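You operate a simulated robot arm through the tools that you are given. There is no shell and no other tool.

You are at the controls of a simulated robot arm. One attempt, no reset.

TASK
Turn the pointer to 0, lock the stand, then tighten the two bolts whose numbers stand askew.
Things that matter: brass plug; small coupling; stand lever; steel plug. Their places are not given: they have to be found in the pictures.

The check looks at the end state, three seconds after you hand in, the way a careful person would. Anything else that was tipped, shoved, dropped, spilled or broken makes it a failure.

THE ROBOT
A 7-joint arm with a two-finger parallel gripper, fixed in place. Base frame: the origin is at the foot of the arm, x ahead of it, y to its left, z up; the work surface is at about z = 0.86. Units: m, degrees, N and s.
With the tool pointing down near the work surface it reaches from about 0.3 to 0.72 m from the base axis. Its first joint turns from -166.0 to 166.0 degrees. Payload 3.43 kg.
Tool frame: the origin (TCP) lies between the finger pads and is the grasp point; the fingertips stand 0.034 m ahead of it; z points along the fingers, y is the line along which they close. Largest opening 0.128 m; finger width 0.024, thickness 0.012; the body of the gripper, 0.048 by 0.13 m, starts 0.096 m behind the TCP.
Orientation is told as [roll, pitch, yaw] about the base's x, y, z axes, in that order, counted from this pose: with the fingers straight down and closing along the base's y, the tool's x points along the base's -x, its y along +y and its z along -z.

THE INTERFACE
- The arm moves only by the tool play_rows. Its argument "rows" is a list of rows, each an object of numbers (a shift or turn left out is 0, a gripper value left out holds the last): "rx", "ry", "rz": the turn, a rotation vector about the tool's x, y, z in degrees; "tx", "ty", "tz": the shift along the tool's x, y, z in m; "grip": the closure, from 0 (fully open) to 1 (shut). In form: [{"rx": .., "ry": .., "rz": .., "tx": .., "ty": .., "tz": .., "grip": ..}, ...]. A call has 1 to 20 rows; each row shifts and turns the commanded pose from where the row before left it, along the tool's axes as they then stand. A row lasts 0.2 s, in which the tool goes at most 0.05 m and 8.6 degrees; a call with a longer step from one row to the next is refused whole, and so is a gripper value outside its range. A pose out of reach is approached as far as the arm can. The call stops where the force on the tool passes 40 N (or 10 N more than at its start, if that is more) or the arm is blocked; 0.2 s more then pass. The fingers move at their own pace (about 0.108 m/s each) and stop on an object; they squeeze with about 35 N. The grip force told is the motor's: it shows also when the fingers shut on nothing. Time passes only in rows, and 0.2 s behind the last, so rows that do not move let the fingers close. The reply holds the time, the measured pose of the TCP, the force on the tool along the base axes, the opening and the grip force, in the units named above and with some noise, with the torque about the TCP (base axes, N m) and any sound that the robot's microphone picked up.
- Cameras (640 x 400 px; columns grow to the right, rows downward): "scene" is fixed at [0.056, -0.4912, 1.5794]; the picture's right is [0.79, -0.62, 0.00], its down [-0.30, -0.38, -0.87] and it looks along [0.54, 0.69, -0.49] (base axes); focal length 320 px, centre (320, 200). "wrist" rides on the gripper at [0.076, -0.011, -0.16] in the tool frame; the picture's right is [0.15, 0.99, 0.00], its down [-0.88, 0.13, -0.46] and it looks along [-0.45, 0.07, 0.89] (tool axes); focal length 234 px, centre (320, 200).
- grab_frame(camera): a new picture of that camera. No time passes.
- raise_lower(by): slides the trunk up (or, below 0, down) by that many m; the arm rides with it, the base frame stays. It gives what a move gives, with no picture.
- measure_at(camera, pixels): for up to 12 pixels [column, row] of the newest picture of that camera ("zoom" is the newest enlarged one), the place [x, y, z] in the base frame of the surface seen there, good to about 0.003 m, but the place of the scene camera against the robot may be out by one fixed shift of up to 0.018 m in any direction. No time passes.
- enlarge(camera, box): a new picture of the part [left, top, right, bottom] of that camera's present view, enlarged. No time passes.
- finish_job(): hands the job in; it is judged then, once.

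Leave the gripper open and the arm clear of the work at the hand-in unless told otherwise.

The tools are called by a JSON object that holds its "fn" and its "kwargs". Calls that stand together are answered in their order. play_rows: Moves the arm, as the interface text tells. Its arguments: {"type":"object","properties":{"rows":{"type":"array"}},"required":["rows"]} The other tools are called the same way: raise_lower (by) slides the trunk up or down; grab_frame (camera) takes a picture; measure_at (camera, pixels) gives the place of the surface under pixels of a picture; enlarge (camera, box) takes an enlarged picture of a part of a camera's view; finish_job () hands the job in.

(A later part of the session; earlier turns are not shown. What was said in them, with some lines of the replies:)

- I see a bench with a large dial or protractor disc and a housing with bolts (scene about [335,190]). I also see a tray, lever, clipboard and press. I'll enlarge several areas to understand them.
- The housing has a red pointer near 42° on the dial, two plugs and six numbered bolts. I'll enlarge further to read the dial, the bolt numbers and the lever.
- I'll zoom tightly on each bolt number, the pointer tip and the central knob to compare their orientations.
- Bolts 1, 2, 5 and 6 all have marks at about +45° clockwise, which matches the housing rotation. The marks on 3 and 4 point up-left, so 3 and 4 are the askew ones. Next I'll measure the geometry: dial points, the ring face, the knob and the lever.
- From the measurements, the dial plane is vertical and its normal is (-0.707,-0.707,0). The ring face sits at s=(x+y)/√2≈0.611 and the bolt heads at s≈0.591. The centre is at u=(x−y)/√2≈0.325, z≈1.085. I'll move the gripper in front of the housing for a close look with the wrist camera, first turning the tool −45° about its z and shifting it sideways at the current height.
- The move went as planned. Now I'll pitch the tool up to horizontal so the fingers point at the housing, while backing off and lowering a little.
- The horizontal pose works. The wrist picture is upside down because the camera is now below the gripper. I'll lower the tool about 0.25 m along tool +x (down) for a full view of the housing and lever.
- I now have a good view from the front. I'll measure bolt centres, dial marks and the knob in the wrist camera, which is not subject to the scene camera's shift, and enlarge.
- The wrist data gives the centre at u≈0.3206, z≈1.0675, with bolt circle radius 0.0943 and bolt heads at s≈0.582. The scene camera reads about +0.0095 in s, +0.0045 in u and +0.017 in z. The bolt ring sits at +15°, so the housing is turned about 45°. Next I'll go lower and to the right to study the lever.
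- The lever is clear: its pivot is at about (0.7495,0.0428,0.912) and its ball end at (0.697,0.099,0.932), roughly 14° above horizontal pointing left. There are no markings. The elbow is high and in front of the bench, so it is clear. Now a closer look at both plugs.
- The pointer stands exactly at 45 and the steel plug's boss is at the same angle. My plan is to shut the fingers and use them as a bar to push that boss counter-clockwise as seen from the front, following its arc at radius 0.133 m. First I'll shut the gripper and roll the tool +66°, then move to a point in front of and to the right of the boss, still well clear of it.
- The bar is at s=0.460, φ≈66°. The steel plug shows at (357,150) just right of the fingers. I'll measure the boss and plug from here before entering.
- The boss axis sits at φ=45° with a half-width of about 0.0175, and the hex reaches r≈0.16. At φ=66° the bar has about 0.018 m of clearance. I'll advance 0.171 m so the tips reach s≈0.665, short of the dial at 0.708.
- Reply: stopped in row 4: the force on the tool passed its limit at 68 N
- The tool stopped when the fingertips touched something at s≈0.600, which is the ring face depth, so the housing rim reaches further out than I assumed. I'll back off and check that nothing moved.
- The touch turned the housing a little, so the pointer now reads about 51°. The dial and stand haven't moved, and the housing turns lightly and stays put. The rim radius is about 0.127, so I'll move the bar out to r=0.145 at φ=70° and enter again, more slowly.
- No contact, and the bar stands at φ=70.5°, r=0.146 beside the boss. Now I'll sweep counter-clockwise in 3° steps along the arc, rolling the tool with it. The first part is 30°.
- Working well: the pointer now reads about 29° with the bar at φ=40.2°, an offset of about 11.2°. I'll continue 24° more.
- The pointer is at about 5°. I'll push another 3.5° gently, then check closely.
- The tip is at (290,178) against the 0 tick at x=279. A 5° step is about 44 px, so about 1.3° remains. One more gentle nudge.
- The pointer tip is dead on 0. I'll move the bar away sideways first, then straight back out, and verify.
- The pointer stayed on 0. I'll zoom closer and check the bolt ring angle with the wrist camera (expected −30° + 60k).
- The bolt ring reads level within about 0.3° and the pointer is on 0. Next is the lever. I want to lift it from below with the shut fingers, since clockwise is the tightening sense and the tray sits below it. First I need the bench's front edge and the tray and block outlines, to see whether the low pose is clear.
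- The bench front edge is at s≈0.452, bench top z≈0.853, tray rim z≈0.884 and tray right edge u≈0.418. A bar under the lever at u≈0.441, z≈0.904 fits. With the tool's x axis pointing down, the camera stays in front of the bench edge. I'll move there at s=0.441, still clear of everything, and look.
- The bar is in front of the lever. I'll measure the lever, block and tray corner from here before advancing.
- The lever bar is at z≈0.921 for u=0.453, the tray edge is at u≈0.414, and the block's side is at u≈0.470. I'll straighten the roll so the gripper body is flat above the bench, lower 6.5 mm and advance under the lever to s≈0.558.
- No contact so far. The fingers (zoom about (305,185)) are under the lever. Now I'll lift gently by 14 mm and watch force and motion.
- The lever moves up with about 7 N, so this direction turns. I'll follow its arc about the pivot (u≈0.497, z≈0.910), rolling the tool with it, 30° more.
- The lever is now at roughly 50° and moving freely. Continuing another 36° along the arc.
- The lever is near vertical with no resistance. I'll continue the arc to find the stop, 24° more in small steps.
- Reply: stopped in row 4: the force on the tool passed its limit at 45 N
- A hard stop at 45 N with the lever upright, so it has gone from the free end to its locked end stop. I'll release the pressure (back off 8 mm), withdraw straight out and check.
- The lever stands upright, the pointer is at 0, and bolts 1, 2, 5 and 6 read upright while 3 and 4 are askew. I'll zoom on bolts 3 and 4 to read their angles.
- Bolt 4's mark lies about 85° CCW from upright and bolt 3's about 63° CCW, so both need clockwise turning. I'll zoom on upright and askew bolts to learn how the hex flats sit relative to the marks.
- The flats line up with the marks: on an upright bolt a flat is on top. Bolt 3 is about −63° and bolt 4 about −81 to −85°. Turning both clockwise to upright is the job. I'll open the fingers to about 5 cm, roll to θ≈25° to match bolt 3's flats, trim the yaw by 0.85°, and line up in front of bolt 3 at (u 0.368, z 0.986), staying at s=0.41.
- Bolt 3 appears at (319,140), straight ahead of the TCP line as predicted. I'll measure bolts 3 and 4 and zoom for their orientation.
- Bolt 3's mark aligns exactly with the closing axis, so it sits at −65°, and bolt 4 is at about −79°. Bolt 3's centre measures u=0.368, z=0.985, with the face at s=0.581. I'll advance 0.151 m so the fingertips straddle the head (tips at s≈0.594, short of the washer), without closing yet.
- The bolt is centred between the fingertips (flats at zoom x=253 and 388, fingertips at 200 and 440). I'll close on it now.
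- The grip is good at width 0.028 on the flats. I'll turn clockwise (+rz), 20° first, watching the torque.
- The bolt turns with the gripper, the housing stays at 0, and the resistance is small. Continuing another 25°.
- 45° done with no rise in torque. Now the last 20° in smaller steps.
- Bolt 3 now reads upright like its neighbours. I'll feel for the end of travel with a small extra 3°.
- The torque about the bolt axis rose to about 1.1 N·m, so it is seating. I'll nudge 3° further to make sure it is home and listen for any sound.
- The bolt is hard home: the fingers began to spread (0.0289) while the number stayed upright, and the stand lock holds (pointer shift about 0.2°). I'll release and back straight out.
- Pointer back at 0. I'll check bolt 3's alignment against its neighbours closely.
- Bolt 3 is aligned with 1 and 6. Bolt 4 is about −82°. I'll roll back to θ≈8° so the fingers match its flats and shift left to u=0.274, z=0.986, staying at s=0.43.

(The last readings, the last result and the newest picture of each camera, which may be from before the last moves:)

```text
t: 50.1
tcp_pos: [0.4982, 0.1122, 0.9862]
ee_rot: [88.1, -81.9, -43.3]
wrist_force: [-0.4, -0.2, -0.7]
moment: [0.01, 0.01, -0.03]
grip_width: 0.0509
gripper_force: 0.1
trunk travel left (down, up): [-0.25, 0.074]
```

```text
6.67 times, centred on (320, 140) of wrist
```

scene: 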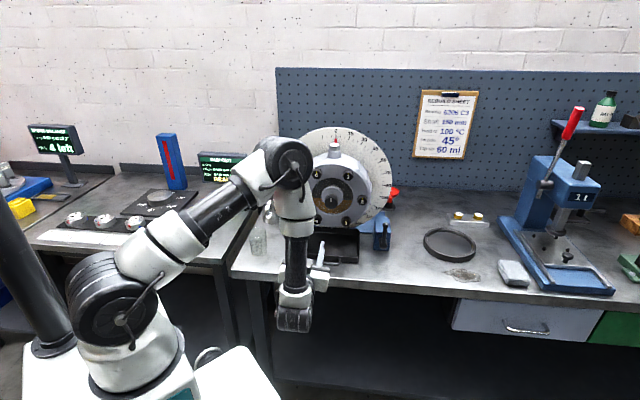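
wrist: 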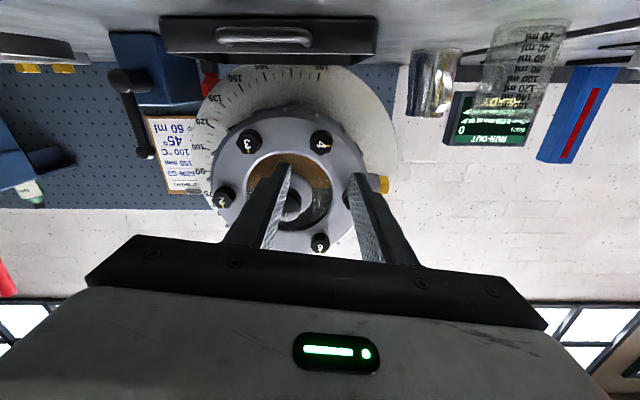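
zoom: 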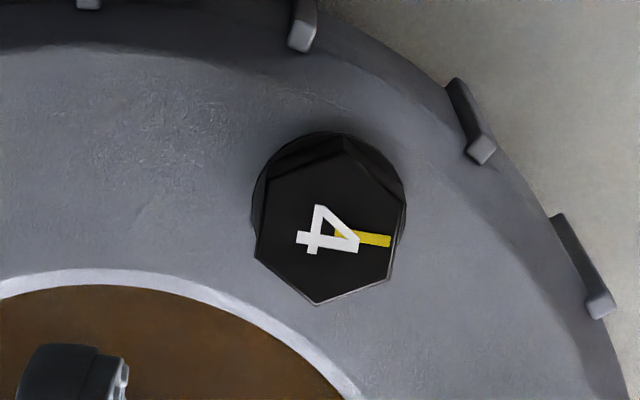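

Bolt 4's mark is aligned with the closing axis within about 1°, and the bolt sits about 2.5 mm toward +y_t. I'll trim that and advance 0.129 m to straddle the head.

{"fn": "play_rows", "kwargs": {"rows": [{"ty": 0.0025}, {"tz": 0.04}, {"tz": 0.03}, {"tz": 0.02}, {"tz": 0.02}, {"tz": 0.019}, {}]}}

{"fn": "grab_frame", "kwargs": {"camera": "wrist"}}

{"fn": "enlarge", "kwargs": {"camera": "wrist", "box": [260, 130, 380, 230]}}

```text
t: 51.7
tcp_pos: [0.587, 0.2064, 0.9857]
ee_rot: [88.0, -81.9, -43.0]
wrist_force: [0.5, 0.7, 0.1]
moment: [-0.01, -0.01, 0.0]
grip_width: 0.051
gripper_force: 0.0
trunk travel left (down, up): [-0.25, 0.074]
```

```text
taken
```

wrist: 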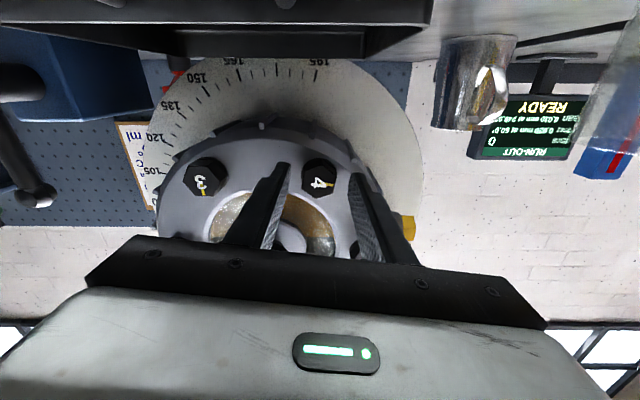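

```text
4.00 times, centred on (320, 180) of wrist
```

zoom: 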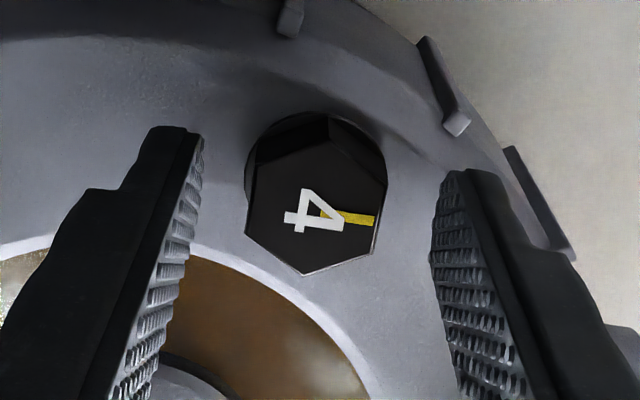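

The bolt now sits about 1.4 mm to the left of centre, so I'll trim ty −0.0014 and then close.

{"fn": "play_rows", "kwargs": {"rows": [{"ty": -0.0014}, {}, {"grip": 1}, {}, {}]}}

{"fn": "enlarge", "kwargs": {"camera": "wrist", "box": [260, 130, 380, 230]}}

```text
t: 52.9
tcp_pos: [0.588, 0.2048, 0.986]
ee_rot: [88.0, -82.0, -42.9]
wrist_force: [-0.4, 0.4, -1.4]
moment: [0.05, -0.06, 0.17]
grip_width: 0.0279
gripper_force: 45.6
trunk travel left (down, up): [-0.25, 0.074]
```

```text
4.00 times, centred on (320, 180) of wrist
```

zoom: 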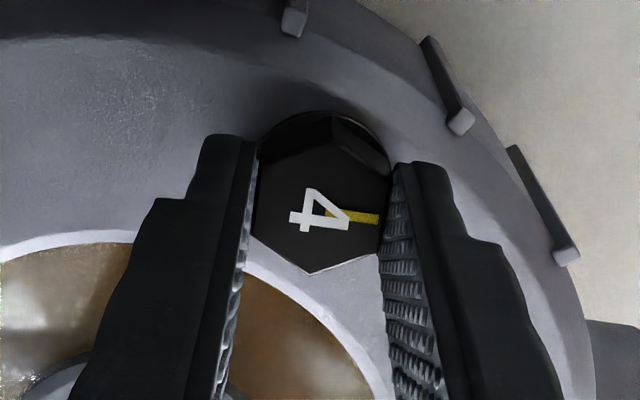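

Gripped at width 0.0279, centred and aligned. Now turning clockwise, the first 40° in 4° steps.

{"fn": "play_rows", "kwargs": {"rows": [{"rz": 4}, {"rz": 4}, {"rz": 4}, {"rz": 4}, {"rz": 4}, {"rz": 4}, {"rz": 4}, {"rz": 4}, {"rz": 4}, {"rz": 4}, {}]}}

{"fn": "enlarge", "kwargs": {"camera": "wrist", "box": [260, 130, 380, 230]}}

{"fn": "grab_frame", "kwargs": {"camera": "scene"}}

```text
t: 55.3
tcp_pos: [0.5888, 0.2039, 0.9853]
ee_rot: [89.6, -41.9, -44.8]
wrist_force: [3.3, 3.6, 1.5]
moment: [-0.38, 0.44, 1.04]
grip_width: 0.0277
gripper_force: 44.9
trunk travel left (down, up): [-0.25, 0.074]
```

```text
4.00 times, centred on (320, 180) of wrist
```

zoom: 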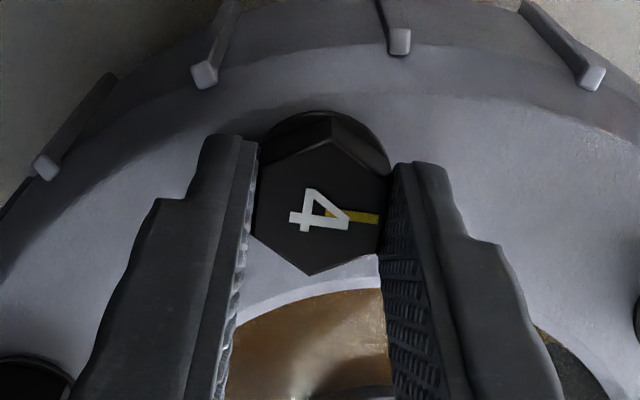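

```text
taken
```

scene: 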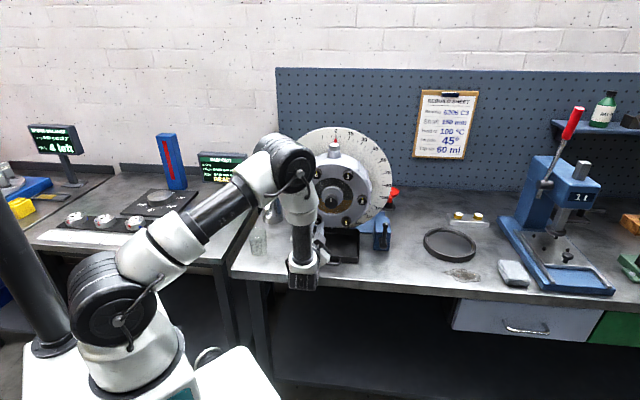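

The bolt follows. Another 36° in 4° steps.

{"fn": "play_rows", "kwargs": {"rows": [{"rz": 4}, {"rz": 4}, {"rz": 4}, {"rz": 4}, {"rz": 4}, {"rz": 4}, {"rz": 4}, {"rz": 4}, {"rz": 4}, {}]}}

{"fn": "enlarge", "kwargs": {"camera": "wrist", "box": [260, 130, 380, 230]}}

```text
t: 57.5
tcp_pos: [0.5881, 0.2037, 0.9849]
ee_rot: [89.7, -5.8, -45.1]
wrist_force: [4.5, 5.2, -0.5]
moment: [0.03, 0.0, 1.37]
grip_width: 0.0279
gripper_force: 45.2
trunk travel left (down, up): [-0.25, 0.074]
```

```text
4.00 times, centred on (320, 180) of wrist
```

zoom: 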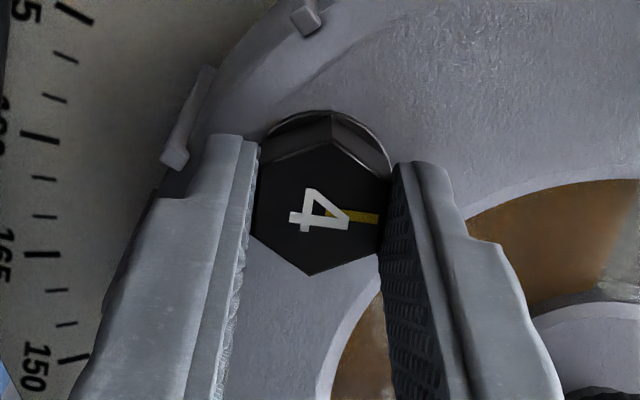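

About 84° now and still light. I'll take the last 6° plus a small seating push in 2° steps.

{"fn": "play_rows", "kwargs": {"rows": [{"rz": 2}, {"rz": 2}, {"rz": 2}, {"rz": 2}, {}]}}

{"fn": "enlarge", "kwargs": {"camera": "wrist", "box": [260, 130, 380, 230]}}

{"fn": "enlarge", "kwargs": {"camera": "scene", "box": [326, 130, 346, 146]}}

```text
t: 58.7
tcp_pos: [0.5875, 0.2043, 0.9854]
ee_rot: [89.8, 1.9, -45.0]
wrist_force: [-1.7, 6.1, 0.1]
moment: [-0.68, -0.85, 0.2]
grip_width: 0.0282
gripper_force: 45.0
trunk travel left (down, up): [-0.25, 0.074]
```

```text
4.00 times, centred on (320, 180) of wrist
```

zoom: 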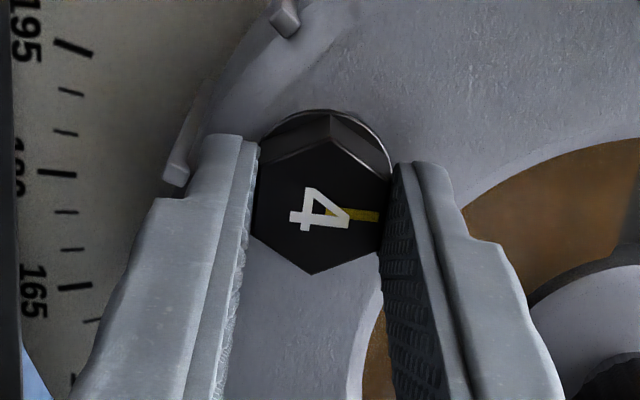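

```text
16.00 times, centred on (336, 138) of scene
```

zoom: 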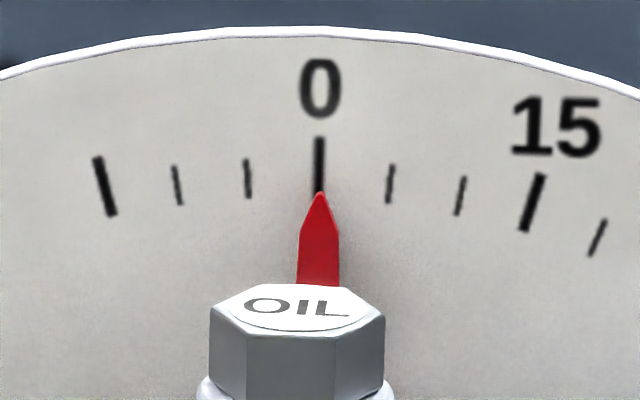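

The torque rose to about 1.1 N·m, so bolt 4 has seated. I'll add 3° more for firmness as with bolt 3, then ease back, release and withdraw.

{"fn": "play_rows", "kwargs": {"rows": [{"rz": 1.5}, {"rz": 1.5}, {}]}}

{"fn": "enlarge", "kwargs": {"camera": "wrist", "box": [260, 130, 380, 230]}}

```text
t: 59.5
tcp_pos: [0.5889, 0.2045, 0.9849]
ee_rot: [89.7, 5.1, -45.1]
wrist_force: [-0.7, 2.9, -1.0]
moment: [-0.77, -0.78, 0.37]
grip_width: 0.0287
gripper_force: 45.2
trunk travel left (down, up): [-0.25, 0.074]
```

```text
4.00 times, centred on (320, 180) of wrist
```

zoom: 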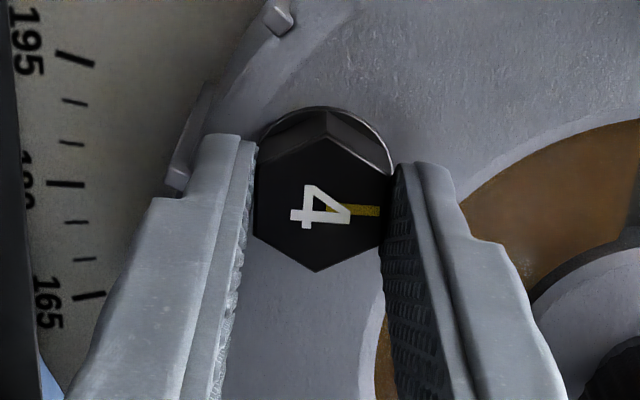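

Bolt 4 is at its stop, since the fingers slip slightly around it while the number stays upright. I'll ease back, open and withdraw.

{"fn": "play_rows", "kwargs": {"rows": [{"rz": -2.5}, {"rz": -2.5}, {"grip": 0.6}, {}, {"tz": -0.02}, {"tz": -0.04}, {"tz": -0.04}, {"tz": -0.04}, {}]}}

{"fn": "grab_frame", "kwargs": {"camera": "wrist"}}

{"fn": "enlarge", "kwargs": {"camera": "wrist", "box": [250, 20, 490, 220]}}

{"fn": "enlarge", "kwargs": {"camera": "scene", "box": [260, 120, 420, 270]}}

```text
t: 61.5
tcp_pos: [0.4889, 0.1059, 0.9871]
ee_rot: [89.8, 0.1, -45.2]
wrist_force: [0.4, 0.6, -0.4]
moment: [0.01, -0.01, -0.02]
grip_width: 0.0513
gripper_force: 0.0
trunk travel left (down, up): [-0.25, 0.074]
```

```text
taken
```

wrist: 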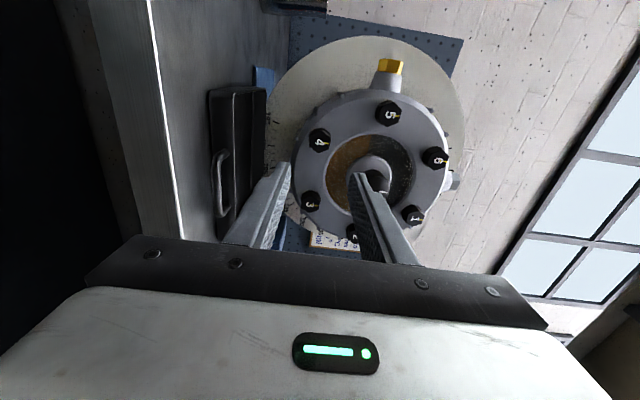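

```text
2.00 times, centred on (370, 120) of wrist
```

zoom: 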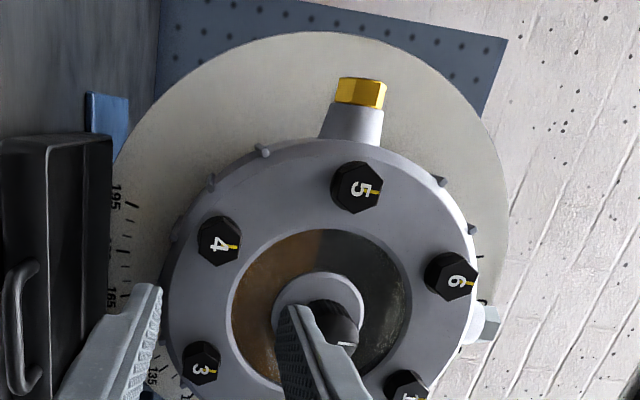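

```text
2.67 times, centred on (340, 195) of scene
```

zoom: 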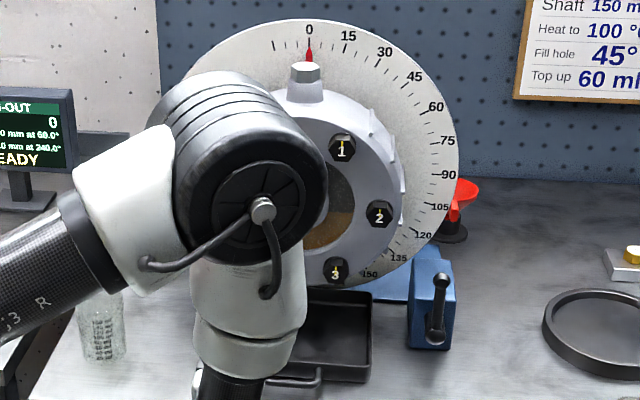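

Both bolts read upright, the lever is upright and the pointer is on 0. I'll open the gripper fully, back away and raise the arm so the whole scene can be inspected.

{"fn": "play_rows", "kwargs": {"rows": [{"tz": -0.03, "grip": 0}, {"tz": -0.03}, {"rz": -8}, {"rz": -8}, {"rz": -8}, {"rz": -8}, {"rz": -8}, {"rz": -8}, {"rz": -8}, {"rz": -8}, {"rz": -8}, {"rz": -8}, {"rz": -8}, {"tx": -0.04}, {"tx": -0.04}, {"tx": -0.04}, {"tx": -0.04}, {"tx": -0.04}, {"tx": -0.04}, {}]}}

{"fn": "grab_frame", "kwargs": {"camera": "scene"}}

{"fn": "grab_frame", "kwargs": {"camera": "wrist"}}

```text
t: 65.7
tcp_pos: [0.484, 0.0595, 1.2401]
ee_rot: [82.0, -87.9, -37.2]
wrist_force: [0.5, 0.3, -0.3]
moment: [-0.03, -0.03, -0.02]
grip_width: 0.128
gripper_force: 0.1
out of reach, approached as far as the arm can: row 12, 13
trunk travel left (down, up): [-0.25, 0.074]
```

```text
taken
```

scene: 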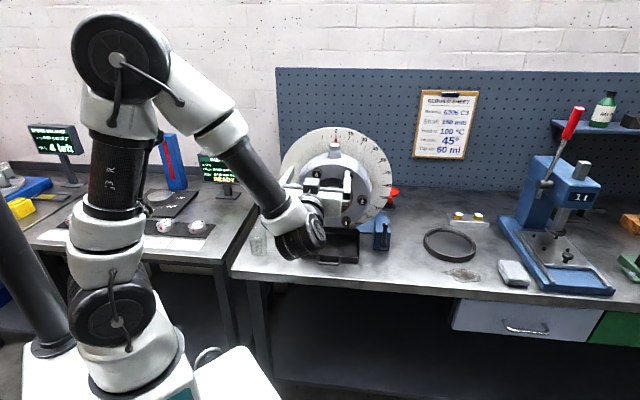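

```text
taken
```

wrist: 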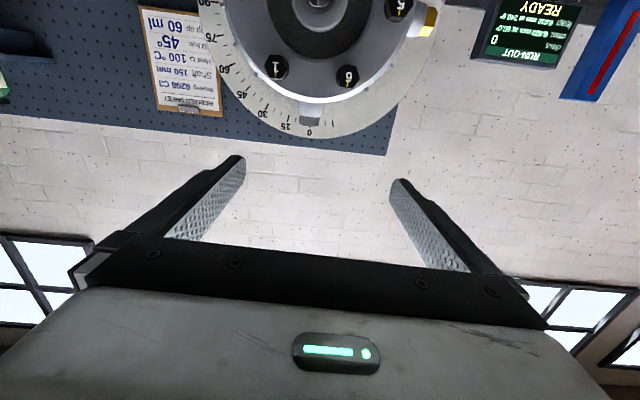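

The arm is clear. I'll bring it back to a fingers-down posture like the start (up 8 cm, pitch down, shift left) to clear the view for the final check.

{"fn": "play_rows", "kwargs": {"rows": [{"tx": -0.04}, {"tx": -0.04}, {"ry": 8.2}, {"ry": 8.2}, {"ry": 8.2}, {"ry": 8.2}, {"ry": 8.2}, {"ry": 8.2}, {"ry": 8.2}, {"ry": 8.2}, {"ry": 8.2}, {"ry": 8.2}, {"ry": 8}, {"ty": 0.04}, {"ty": 0.04}, {"ty": 0.04}, {"ty": 0.04}, {}]}}

{"fn": "grab_frame", "kwargs": {"camera": "scene"}}

{"fn": "enlarge", "kwargs": {"camera": "scene", "box": [260, 120, 420, 270]}}

{"fn": "enlarge", "kwargs": {"camera": "scene", "box": [305, 160, 370, 232]}}

{"fn": "enlarge", "kwargs": {"camera": "scene", "box": [326, 130, 346, 146]}}

```text
t: 69.5
tcp_pos: [0.3746, 0.1716, 1.3245]
ee_rot: [2.0, 0.3, 44.9]
wrist_force: [-0.4, 0.2, -0.2]
moment: [-0.01, -0.04, 0.01]
grip_width: 0.1281
gripper_force: 0.1
trunk travel left (down, up): [-0.25, 0.074]
```

```text
taken
```

scene: 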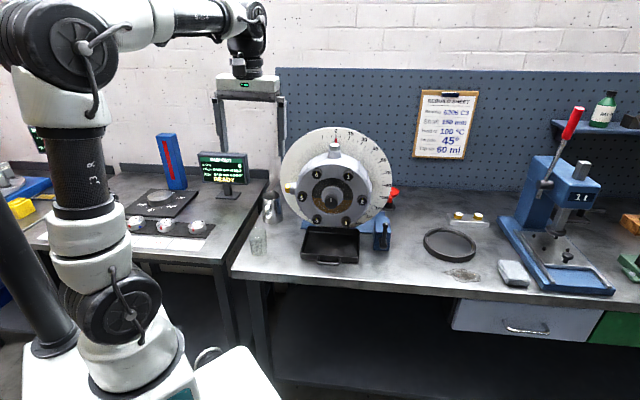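

```text
2.67 times, centred on (340, 195) of scene
```

zoom: 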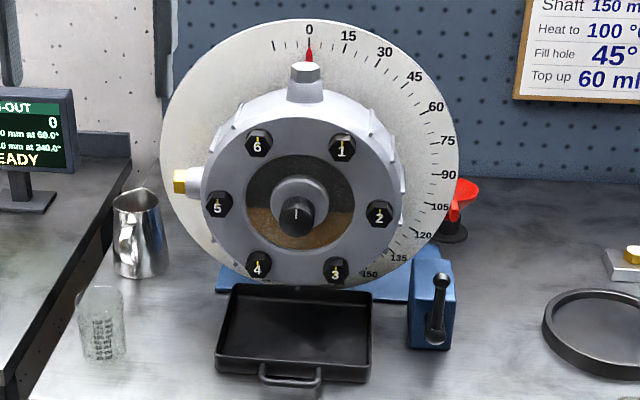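

```text
5.56 times, centred on (338, 196) of scene
```

zoom: 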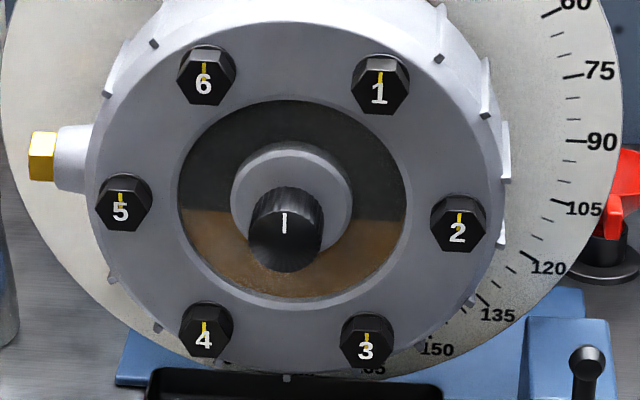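

```text
16.00 times, centred on (336, 138) of scene
```

zoom: 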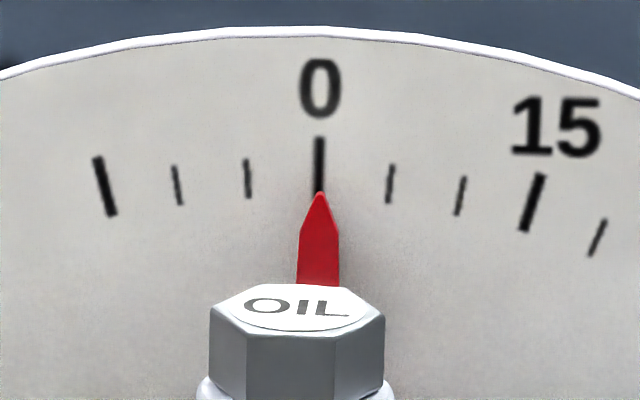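

Final check: the pointer is on 0, the lever is upright at its locked stop, and all six numbers including 3 and 4 are upright. The tray, jug, beaker and other items have not moved, the gripper is open and the arm is clear. Handing in.

{"fn": "finish_job", "kwargs": {}}

```text
The job is handed in.
```

The job is done and handed in; no verdict from the check came back.

- **Pointer:** it stands on 0. I pushed the housing round by the boss under the steel plug, from 45. An early bump against the rim first turned it to about 51, and I corrected that in the same sweep.
- **Stand:** I swung the lever from its low position up to a hard stop, where it stands upright. Nothing on the stand marks which end is locked. I took the upright stop as locked: the housing turned freely with the lever low, and with it up the pointer moved only about 0.2° while I tightened the bolts.
- **Bolts:** 3 and 4 were the askew ones. I turned both clockwise until they stopped, at about 1.1 N·m each. All six numbers now read upright.

In the last picture the tray, jug, beaker and the rest of the bench looked as they did at the start. I left the gripper open and the arm clear of the work.
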